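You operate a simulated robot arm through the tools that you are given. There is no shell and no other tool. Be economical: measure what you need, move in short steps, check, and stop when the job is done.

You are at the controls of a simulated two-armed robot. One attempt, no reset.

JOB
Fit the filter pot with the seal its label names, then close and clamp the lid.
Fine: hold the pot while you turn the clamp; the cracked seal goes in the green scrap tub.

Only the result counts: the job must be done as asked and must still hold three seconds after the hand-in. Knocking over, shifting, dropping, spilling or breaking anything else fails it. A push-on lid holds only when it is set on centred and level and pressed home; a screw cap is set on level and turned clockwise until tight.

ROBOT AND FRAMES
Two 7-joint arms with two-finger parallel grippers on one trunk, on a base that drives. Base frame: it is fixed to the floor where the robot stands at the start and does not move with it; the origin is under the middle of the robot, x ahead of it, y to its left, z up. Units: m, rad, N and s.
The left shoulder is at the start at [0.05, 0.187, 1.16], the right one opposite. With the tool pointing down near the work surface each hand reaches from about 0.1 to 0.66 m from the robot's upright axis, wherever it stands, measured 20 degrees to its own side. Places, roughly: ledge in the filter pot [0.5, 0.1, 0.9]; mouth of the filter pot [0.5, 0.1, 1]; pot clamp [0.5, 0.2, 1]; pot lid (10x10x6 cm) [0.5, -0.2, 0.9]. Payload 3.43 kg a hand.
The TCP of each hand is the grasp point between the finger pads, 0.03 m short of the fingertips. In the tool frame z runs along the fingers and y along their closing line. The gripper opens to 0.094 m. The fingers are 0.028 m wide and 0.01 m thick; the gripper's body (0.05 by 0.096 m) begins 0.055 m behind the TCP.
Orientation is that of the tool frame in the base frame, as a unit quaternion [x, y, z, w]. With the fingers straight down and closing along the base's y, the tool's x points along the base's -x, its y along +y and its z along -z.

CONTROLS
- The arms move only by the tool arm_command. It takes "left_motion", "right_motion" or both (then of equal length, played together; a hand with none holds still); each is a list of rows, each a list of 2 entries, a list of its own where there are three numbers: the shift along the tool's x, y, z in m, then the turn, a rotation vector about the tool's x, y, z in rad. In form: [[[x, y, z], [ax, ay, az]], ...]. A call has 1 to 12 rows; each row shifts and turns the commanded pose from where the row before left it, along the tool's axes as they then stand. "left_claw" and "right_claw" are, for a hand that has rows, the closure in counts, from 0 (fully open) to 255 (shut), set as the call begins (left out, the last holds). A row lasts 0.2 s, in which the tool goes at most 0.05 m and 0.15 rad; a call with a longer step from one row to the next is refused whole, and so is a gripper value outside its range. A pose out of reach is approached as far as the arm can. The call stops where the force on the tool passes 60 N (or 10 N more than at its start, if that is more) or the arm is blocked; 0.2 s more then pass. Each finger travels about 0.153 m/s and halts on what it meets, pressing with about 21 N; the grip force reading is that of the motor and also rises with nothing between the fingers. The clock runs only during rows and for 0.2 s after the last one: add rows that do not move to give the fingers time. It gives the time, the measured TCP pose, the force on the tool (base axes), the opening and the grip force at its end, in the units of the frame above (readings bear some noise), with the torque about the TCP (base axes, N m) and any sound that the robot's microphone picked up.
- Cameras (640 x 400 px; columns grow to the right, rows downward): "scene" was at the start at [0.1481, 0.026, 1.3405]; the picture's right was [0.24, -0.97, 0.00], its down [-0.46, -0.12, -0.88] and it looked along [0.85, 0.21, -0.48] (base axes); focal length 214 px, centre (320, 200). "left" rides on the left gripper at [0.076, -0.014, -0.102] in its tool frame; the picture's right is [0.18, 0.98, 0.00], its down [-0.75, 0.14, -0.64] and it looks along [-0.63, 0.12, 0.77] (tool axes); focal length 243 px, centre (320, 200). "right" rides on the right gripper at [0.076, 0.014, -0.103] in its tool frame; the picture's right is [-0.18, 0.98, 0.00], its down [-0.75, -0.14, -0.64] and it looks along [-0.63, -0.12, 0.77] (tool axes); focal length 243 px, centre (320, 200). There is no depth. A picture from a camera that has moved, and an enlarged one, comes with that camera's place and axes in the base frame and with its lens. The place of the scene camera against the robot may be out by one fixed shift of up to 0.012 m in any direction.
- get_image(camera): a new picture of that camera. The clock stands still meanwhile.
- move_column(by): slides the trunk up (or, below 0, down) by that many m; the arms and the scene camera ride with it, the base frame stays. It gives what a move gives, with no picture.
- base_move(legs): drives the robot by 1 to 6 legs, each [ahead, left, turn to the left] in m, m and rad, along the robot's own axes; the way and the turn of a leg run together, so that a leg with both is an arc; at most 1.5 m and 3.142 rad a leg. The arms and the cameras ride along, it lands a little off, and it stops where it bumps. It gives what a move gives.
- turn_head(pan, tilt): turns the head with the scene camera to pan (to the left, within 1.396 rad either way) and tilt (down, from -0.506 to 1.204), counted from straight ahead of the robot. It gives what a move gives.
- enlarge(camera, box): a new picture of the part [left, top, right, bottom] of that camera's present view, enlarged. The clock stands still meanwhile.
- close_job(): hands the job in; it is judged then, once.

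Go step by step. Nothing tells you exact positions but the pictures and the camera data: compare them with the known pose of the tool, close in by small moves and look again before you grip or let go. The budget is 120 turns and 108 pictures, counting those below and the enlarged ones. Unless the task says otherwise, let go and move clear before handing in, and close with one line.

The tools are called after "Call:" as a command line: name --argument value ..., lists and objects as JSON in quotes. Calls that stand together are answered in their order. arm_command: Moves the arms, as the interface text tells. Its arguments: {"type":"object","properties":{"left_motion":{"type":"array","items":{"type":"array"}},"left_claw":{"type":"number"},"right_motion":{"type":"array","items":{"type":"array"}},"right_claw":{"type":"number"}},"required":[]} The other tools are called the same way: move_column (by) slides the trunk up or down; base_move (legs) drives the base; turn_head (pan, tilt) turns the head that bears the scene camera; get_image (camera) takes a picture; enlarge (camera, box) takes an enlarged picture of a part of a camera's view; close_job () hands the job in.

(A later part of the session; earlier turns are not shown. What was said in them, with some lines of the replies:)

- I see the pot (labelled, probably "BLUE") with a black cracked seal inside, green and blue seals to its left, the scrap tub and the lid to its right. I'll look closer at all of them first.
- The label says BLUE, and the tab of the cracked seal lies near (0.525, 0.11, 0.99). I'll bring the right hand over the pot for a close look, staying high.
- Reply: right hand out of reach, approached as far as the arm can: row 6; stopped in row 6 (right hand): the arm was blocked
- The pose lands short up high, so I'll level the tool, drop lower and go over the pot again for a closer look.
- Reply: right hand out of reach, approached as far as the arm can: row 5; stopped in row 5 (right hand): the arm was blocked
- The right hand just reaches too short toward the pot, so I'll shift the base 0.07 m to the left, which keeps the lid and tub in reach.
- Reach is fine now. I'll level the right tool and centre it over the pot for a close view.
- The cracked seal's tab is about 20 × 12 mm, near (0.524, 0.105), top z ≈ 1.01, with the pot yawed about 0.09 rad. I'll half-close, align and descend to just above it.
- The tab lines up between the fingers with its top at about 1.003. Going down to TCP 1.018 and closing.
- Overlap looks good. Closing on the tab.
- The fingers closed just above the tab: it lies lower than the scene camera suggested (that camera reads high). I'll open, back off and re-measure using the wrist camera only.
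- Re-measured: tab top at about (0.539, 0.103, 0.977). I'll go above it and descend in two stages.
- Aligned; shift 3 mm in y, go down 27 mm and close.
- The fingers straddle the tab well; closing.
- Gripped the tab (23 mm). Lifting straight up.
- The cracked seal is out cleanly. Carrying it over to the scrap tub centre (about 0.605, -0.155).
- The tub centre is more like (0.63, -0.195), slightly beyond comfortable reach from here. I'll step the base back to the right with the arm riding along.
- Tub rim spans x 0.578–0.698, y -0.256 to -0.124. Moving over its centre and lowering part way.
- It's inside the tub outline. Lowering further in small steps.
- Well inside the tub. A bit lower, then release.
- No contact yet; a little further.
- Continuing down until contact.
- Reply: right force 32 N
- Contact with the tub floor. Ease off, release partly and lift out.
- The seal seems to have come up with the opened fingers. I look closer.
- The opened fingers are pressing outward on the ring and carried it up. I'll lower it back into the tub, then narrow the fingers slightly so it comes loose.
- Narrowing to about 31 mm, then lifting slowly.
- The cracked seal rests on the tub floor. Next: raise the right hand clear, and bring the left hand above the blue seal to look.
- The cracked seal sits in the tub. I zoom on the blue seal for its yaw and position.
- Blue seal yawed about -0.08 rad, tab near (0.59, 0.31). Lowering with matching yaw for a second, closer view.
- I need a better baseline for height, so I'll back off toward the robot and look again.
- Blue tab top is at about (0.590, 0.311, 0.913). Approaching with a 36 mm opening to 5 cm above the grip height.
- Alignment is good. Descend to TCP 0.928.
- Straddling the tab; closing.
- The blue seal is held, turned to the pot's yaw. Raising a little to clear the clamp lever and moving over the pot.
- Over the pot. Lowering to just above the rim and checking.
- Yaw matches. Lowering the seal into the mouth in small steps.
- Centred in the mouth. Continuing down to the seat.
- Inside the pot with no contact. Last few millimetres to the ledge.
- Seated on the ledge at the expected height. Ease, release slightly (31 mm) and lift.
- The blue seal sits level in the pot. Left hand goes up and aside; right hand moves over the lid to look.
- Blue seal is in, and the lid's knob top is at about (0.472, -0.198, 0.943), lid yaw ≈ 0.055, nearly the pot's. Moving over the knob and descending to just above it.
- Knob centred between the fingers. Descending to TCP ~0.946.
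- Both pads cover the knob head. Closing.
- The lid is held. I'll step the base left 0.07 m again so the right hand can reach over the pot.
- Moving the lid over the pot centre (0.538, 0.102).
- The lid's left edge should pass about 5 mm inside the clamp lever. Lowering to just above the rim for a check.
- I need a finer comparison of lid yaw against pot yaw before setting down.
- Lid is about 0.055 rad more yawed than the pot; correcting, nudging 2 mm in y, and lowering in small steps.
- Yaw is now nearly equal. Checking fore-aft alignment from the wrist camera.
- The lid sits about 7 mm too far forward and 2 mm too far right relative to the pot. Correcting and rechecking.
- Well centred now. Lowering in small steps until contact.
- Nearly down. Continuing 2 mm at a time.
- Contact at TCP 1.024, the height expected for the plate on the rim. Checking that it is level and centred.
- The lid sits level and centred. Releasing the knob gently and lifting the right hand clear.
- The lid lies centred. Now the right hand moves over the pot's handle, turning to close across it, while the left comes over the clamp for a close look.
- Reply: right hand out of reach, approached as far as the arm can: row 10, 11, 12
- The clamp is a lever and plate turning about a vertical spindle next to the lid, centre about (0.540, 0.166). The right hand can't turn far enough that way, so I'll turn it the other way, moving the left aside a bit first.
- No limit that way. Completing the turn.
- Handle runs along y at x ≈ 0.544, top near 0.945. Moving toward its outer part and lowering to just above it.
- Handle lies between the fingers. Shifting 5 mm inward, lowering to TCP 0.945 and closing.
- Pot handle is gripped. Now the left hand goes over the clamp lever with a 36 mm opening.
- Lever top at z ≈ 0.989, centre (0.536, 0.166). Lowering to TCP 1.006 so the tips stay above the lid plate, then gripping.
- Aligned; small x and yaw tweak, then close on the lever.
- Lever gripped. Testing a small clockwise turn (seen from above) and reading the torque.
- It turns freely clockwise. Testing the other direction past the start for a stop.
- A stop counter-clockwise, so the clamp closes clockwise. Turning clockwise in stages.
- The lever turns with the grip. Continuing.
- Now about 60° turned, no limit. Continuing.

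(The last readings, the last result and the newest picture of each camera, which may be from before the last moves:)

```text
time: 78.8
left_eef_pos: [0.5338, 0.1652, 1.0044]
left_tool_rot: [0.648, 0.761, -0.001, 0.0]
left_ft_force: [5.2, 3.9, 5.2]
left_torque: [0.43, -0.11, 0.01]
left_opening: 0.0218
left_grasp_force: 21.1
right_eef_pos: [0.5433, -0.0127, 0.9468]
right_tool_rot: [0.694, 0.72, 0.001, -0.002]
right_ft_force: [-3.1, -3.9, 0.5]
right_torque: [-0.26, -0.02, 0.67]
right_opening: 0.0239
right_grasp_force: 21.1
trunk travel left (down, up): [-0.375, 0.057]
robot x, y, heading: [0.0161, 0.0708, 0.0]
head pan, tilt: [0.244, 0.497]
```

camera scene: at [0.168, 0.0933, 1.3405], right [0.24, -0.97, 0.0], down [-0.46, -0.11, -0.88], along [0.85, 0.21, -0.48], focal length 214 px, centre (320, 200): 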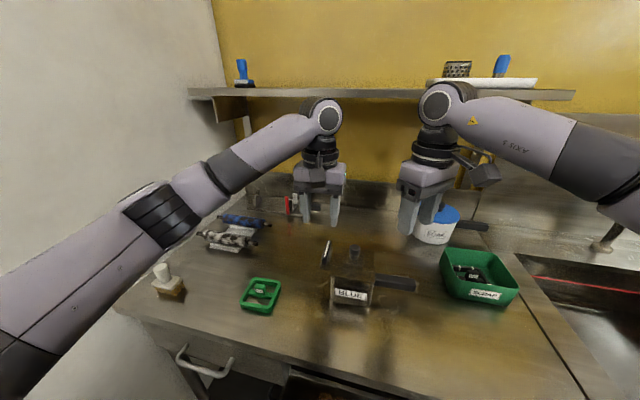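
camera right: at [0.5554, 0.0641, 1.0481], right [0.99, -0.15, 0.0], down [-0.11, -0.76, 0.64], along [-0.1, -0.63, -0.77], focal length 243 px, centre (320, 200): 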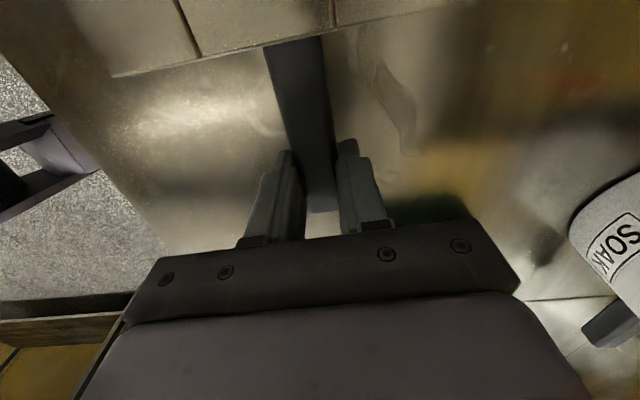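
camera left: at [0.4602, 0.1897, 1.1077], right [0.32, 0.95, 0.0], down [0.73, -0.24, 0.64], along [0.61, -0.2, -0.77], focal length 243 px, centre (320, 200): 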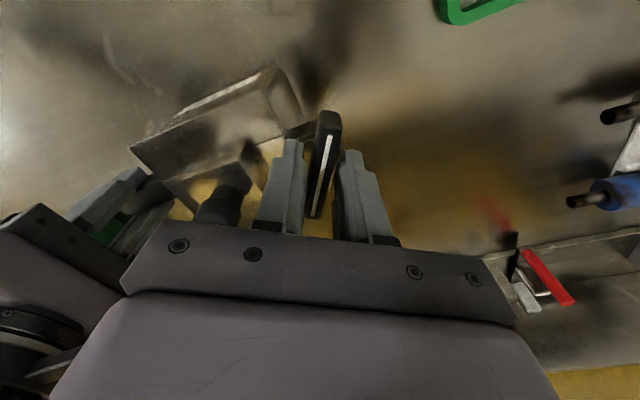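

About 83° turned. Going on in small steps until it tightens.

Call:
arm_command --left_motion '[[[0, 0, 0], [0, 0, 0.06]], [[0, 0, 0], [0, 0, 0.06]], [[0, 0, 0], [0, 0, 0.05]], [[0, 0, 0], [0, 0, 0]]]'

Call:
get_image --camera "left"

Call:
enlarge --camera "scene" --box '[300, 190, 430, 310]'

```text
time: 79.8
left_eef_pos: [0.5355, 0.165, 1.0054]
left_tool_rot: [0.708, 0.706, 0.001, 0.0]
left_ft_force: [5.1, 1.0, 2.2]
left_torque: [0.06, -0.17, 0.62]
left_opening: 0.0226
left_grasp_force: 21.2
right_eef_pos: [0.5432, -0.0137, 0.9454]
right_tool_rot: [0.694, 0.72, 0.001, -0.002]
right_ft_force: [-6.2, -4.1, 0.1]
right_torque: [0.09, 0.09, 0.55]
right_opening: 0.0239
right_grasp_force: 21.0
trunk travel left (down, up): [-0.375, 0.057]
robot x, y, heading: [0.0217, 0.065, -0.004]
head pan, tilt: [0.244, 0.497]
```

```text
15 pictures are left
camera left: at [0.52, 0.2414, 1.1075], right [0.98, 0.18, 0.0], down [0.14, -0.75, 0.64], along [0.11, -0.63, -0.77], focal length 243 px, centre (320, 200)
```

left: 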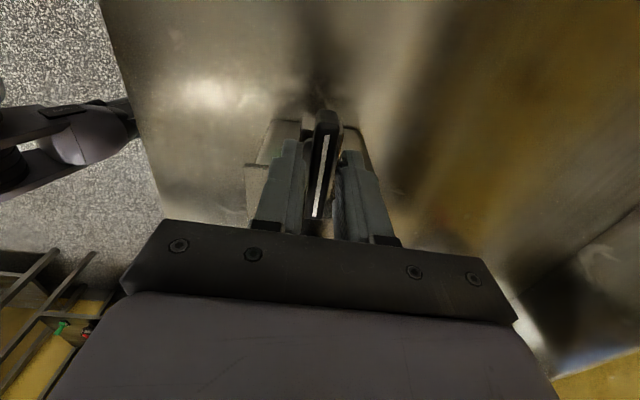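

```text
3.33 times, centred on (365, 250) of scene
camera zoom: at [0.1677, 0.0934, 1.3405], right [0.24, -0.97, 0.0], down [-0.46, -0.11, -0.88], along [0.85, 0.21, -0.48], focal length 715 px, centre (170, 33)
```

zoom: 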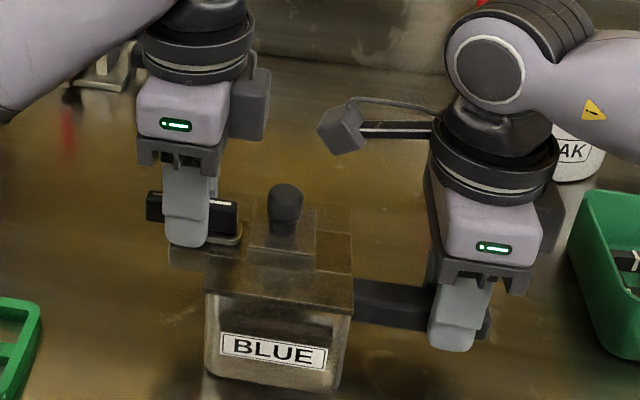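

Torque rises to 0.62 N·m at about 90°, so the stop is reached. A touch more to be sure it's home.

Call:
arm_command --left_motion '[[[0, 0, 0], [0, 0, 0.05]], [[0, 0, 0], [0, 0, 0.04]], [[0, 0, 0], [0, 0, 0]]]'

```text
time: 80.6
left_eef_pos: [0.5342, 0.1659, 1.0051]
left_tool_rot: [0.74, 0.673, 0.0, -0.001]
left_ft_force: [7.7, 5.7, -0.6]
left_torque: [0.34, -0.32, 0.64]
left_opening: 0.0246
left_grasp_force: 20.7
right_eef_pos: [0.5439, -0.0129, 0.9454]
right_tool_rot: [0.693, 0.72, 0.0, -0.002]
right_ft_force: [-8.1, -5.2, 0.1]
right_torque: [0.32, 0.08, 0.79]
right_opening: 0.024
right_grasp_force: 21.0
trunk travel left (down, up): [-0.375, 0.057]
robot x, y, heading: [0.0202, 0.0678, -0.0]
head pan, tilt: [0.244, 0.497]
```

The fingers now slip around the lever: it's at its stop. Relaxing the turn, releasing the lever and lifting straight up.

Call:
arm_command --left_motion '[[[0, 0, 0], [0, 0, -0.06]], [[0, 0, 0], [0, 0, -0.05]], [[0, 0, 0], [0, 0, 0]]]'

Call:
arm_command --left_motion '[[[0, 0, 0], [0, 0, 0]], [[0, 0, 0], [0, 0, 0]], [[0, 0, -0.02], [0, 0, 0]], [[0, 0, -0.03], [0, 0, 0]], [[0, 0, -0.04], [0, 0, 0]], [[0.02, 0, -0.02], [0, 0, 0]], [[0.04, 0, 0], [0, 0, 0]], [[0.04, 0, 0], [0, 0, 0]]]' --left_claw 150

Call:
enlarge --camera "scene" --box '[310, 220, 410, 310]'

Call:
get_image --camera "left"

```text
time: 81.4
left_eef_pos: [0.5335, 0.1647, 1.005]
left_tool_rot: [0.702, 0.712, -0.001, 0.0]
left_ft_force: [2.6, 2.3, 2.7]
left_torque: [0.2, -0.05, 0.32]
left_opening: 0.0221
left_grasp_force: 21.0
right_eef_pos: [0.5429, -0.0128, 0.9455]
right_tool_rot: [0.694, 0.72, 0.0, -0.002]
right_ft_force: [-3.5, -2.7, 0.0]
right_torque: [-0.12, 0.03, 0.49]
right_opening: 0.0242
right_grasp_force: 21.1
trunk travel left (down, up): [-0.375, 0.057]
robot x, y, heading: [0.0192, 0.0697, -0.003]
head pan, tilt: [0.244, 0.497]
```

```text
time: 83.2
left_eef_pos: [0.531, 0.2662, 1.1178]
left_tool_rot: [0.703, 0.711, -0.002, -0.001]
left_ft_force: [-0.7, -1.2, 0.1]
left_torque: [0.0, -0.01, 0.03]
left_opening: 0.0387
left_grasp_force: 0.1
right_eef_pos: [0.5432, -0.0133, 0.9444]
right_tool_rot: [0.694, 0.72, 0.0, -0.002]
right_ft_force: [-1.8, -0.5, -0.1]
right_torque: [0.05, -0.07, -0.02]
right_opening: 0.0237
right_grasp_force: 21.2
trunk travel left (down, up): [-0.375, 0.057]
robot x, y, heading: [0.0152, 0.0674, -0.005]
head pan, tilt: [0.244, 0.497]
```

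```text
4.44 times, centred on (360, 265) of scene
camera zoom: at [0.1679, 0.094, 1.3405], right [0.24, -0.97, 0.0], down [-0.46, -0.12, -0.88], along [0.85, 0.21, -0.48], focal length 953 px, centre (142, -89)
```

zoom: 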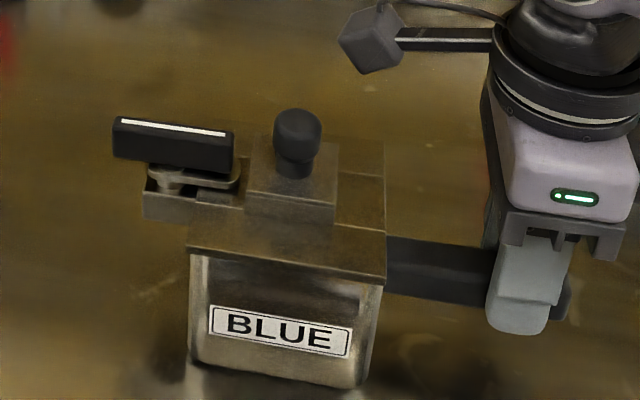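

```text
12 pictures are left
camera left: at [0.5156, 0.3415, 1.2201], right [0.98, 0.2, 0.0], down [0.15, -0.75, 0.64], along [0.13, -0.63, -0.77], focal length 243 px, centre (320, 200)
```

left: 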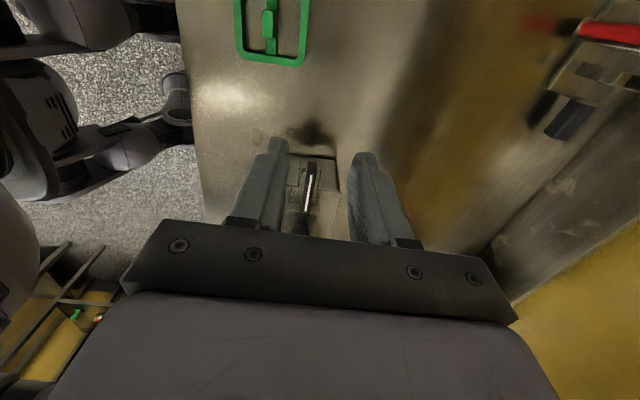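

The clamp plate now lies over the lid's edge. Releasing the handle with the right hand and lifting clear.

Call:
arm_command --right_motion '[[[0, 0, 0], [0, 0, 0]], [[0, 0, 0], [0, 0, 0]], [[0, 0, 0], [0, 0, 0]], [[0, 0, -0.02], [0, 0, 0]], [[0, 0, -0.03], [0, 0, 0]], [[0, 0, -0.04], [0, 0, 0]], [[0, 0, -0.04], [0, 0, 0]], [[-0.03, 0, -0.03], [0, 0, 0]], [[-0.04, 0, 0], [0, 0, 0]], [[-0.04, 0, 0], [0, 0, 0]]]' --right_claw 120

Call:
get_image --camera "scene"

Call:
enlarge --camera "scene" --box '[310, 220, 410, 310]'

Call:
enlarge --camera "left" --box '[260, 110, 380, 240]'

```text
time: 85.4
left_eef_pos: [0.5307, 0.2642, 1.1163]
left_tool_rot: [0.703, 0.712, 0.0, 0.0]
left_ft_force: [-1.2, -1.3, -0.3]
left_torque: [0.04, 0.03, 0.03]
left_opening: 0.0385
left_grasp_force: 0.1
right_eef_pos: [0.547, -0.1261, 1.1066]
right_tool_rot: [0.693, 0.721, 0.003, -0.003]
right_ft_force: [-0.4, 0.4, 0.9]
right_torque: [0.01, -0.02, 0.0]
right_opening: 0.0497
right_grasp_force: 0.0
trunk travel left (down, up): [-0.375, 0.057]
robot x, y, heading: [0.0194, 0.0664, 0.0]
head pan, tilt: [0.244, 0.497]
```

```text
11 pictures are left
camera scene: at [0.1678, 0.093, 1.3405], right [0.24, -0.97, 0.0], down [-0.46, -0.11, -0.88], along [0.85, 0.21, -0.48], focal length 214 px, centre (320, 200)
```

scene: 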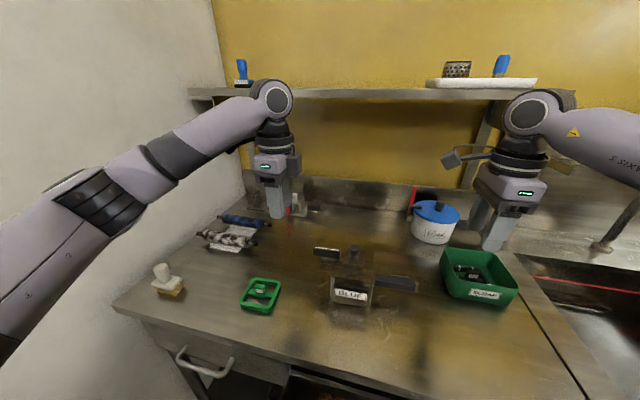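

```text
4.44 times, centred on (360, 265) of scene
camera zoom: at [0.1678, 0.093, 1.3405], right [0.24, -0.97, 0.0], down [-0.46, -0.11, -0.88], along [0.85, 0.21, -0.48], focal length 953 px, centre (142, -89)
```

zoom: 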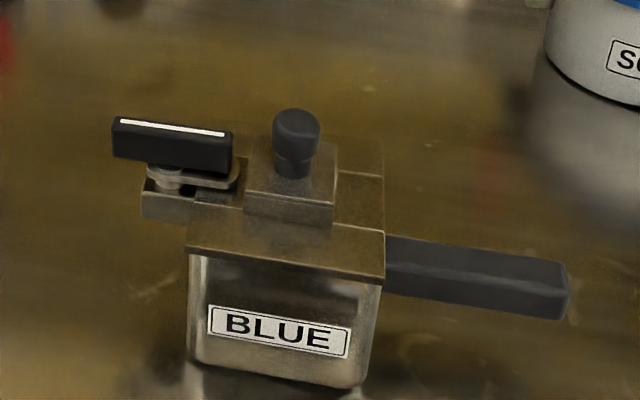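

```text
3.08 times, centred on (320, 175) of left
camera zoom: at [0.5156, 0.3404, 1.2202], right [0.98, 0.2, 0.0], down [0.15, -0.75, 0.64], along [0.13, -0.63, -0.77], focal length 746 px, centre (320, 277)
```

zoom: 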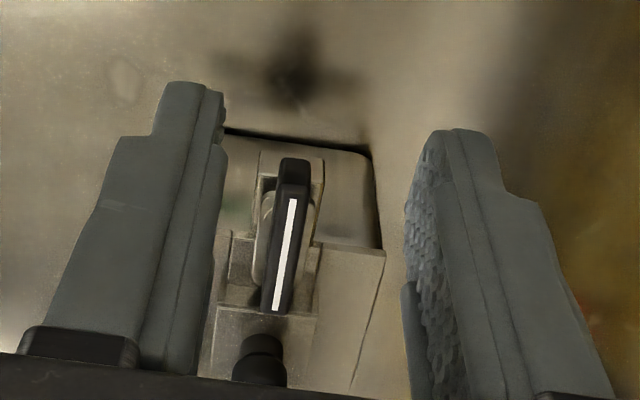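

The blue seal is in the pot, the lid is level and clamped, the cracked seal is in the scrap tub, and both hands are clear. Handing in.

Call:
close_job

```text
The job is handed in.
```

I fitted the pot with the blue seal its label names, closed the lid and turned the clamp to its stop while holding the pot. The cracked seal is in the green scrap tub.
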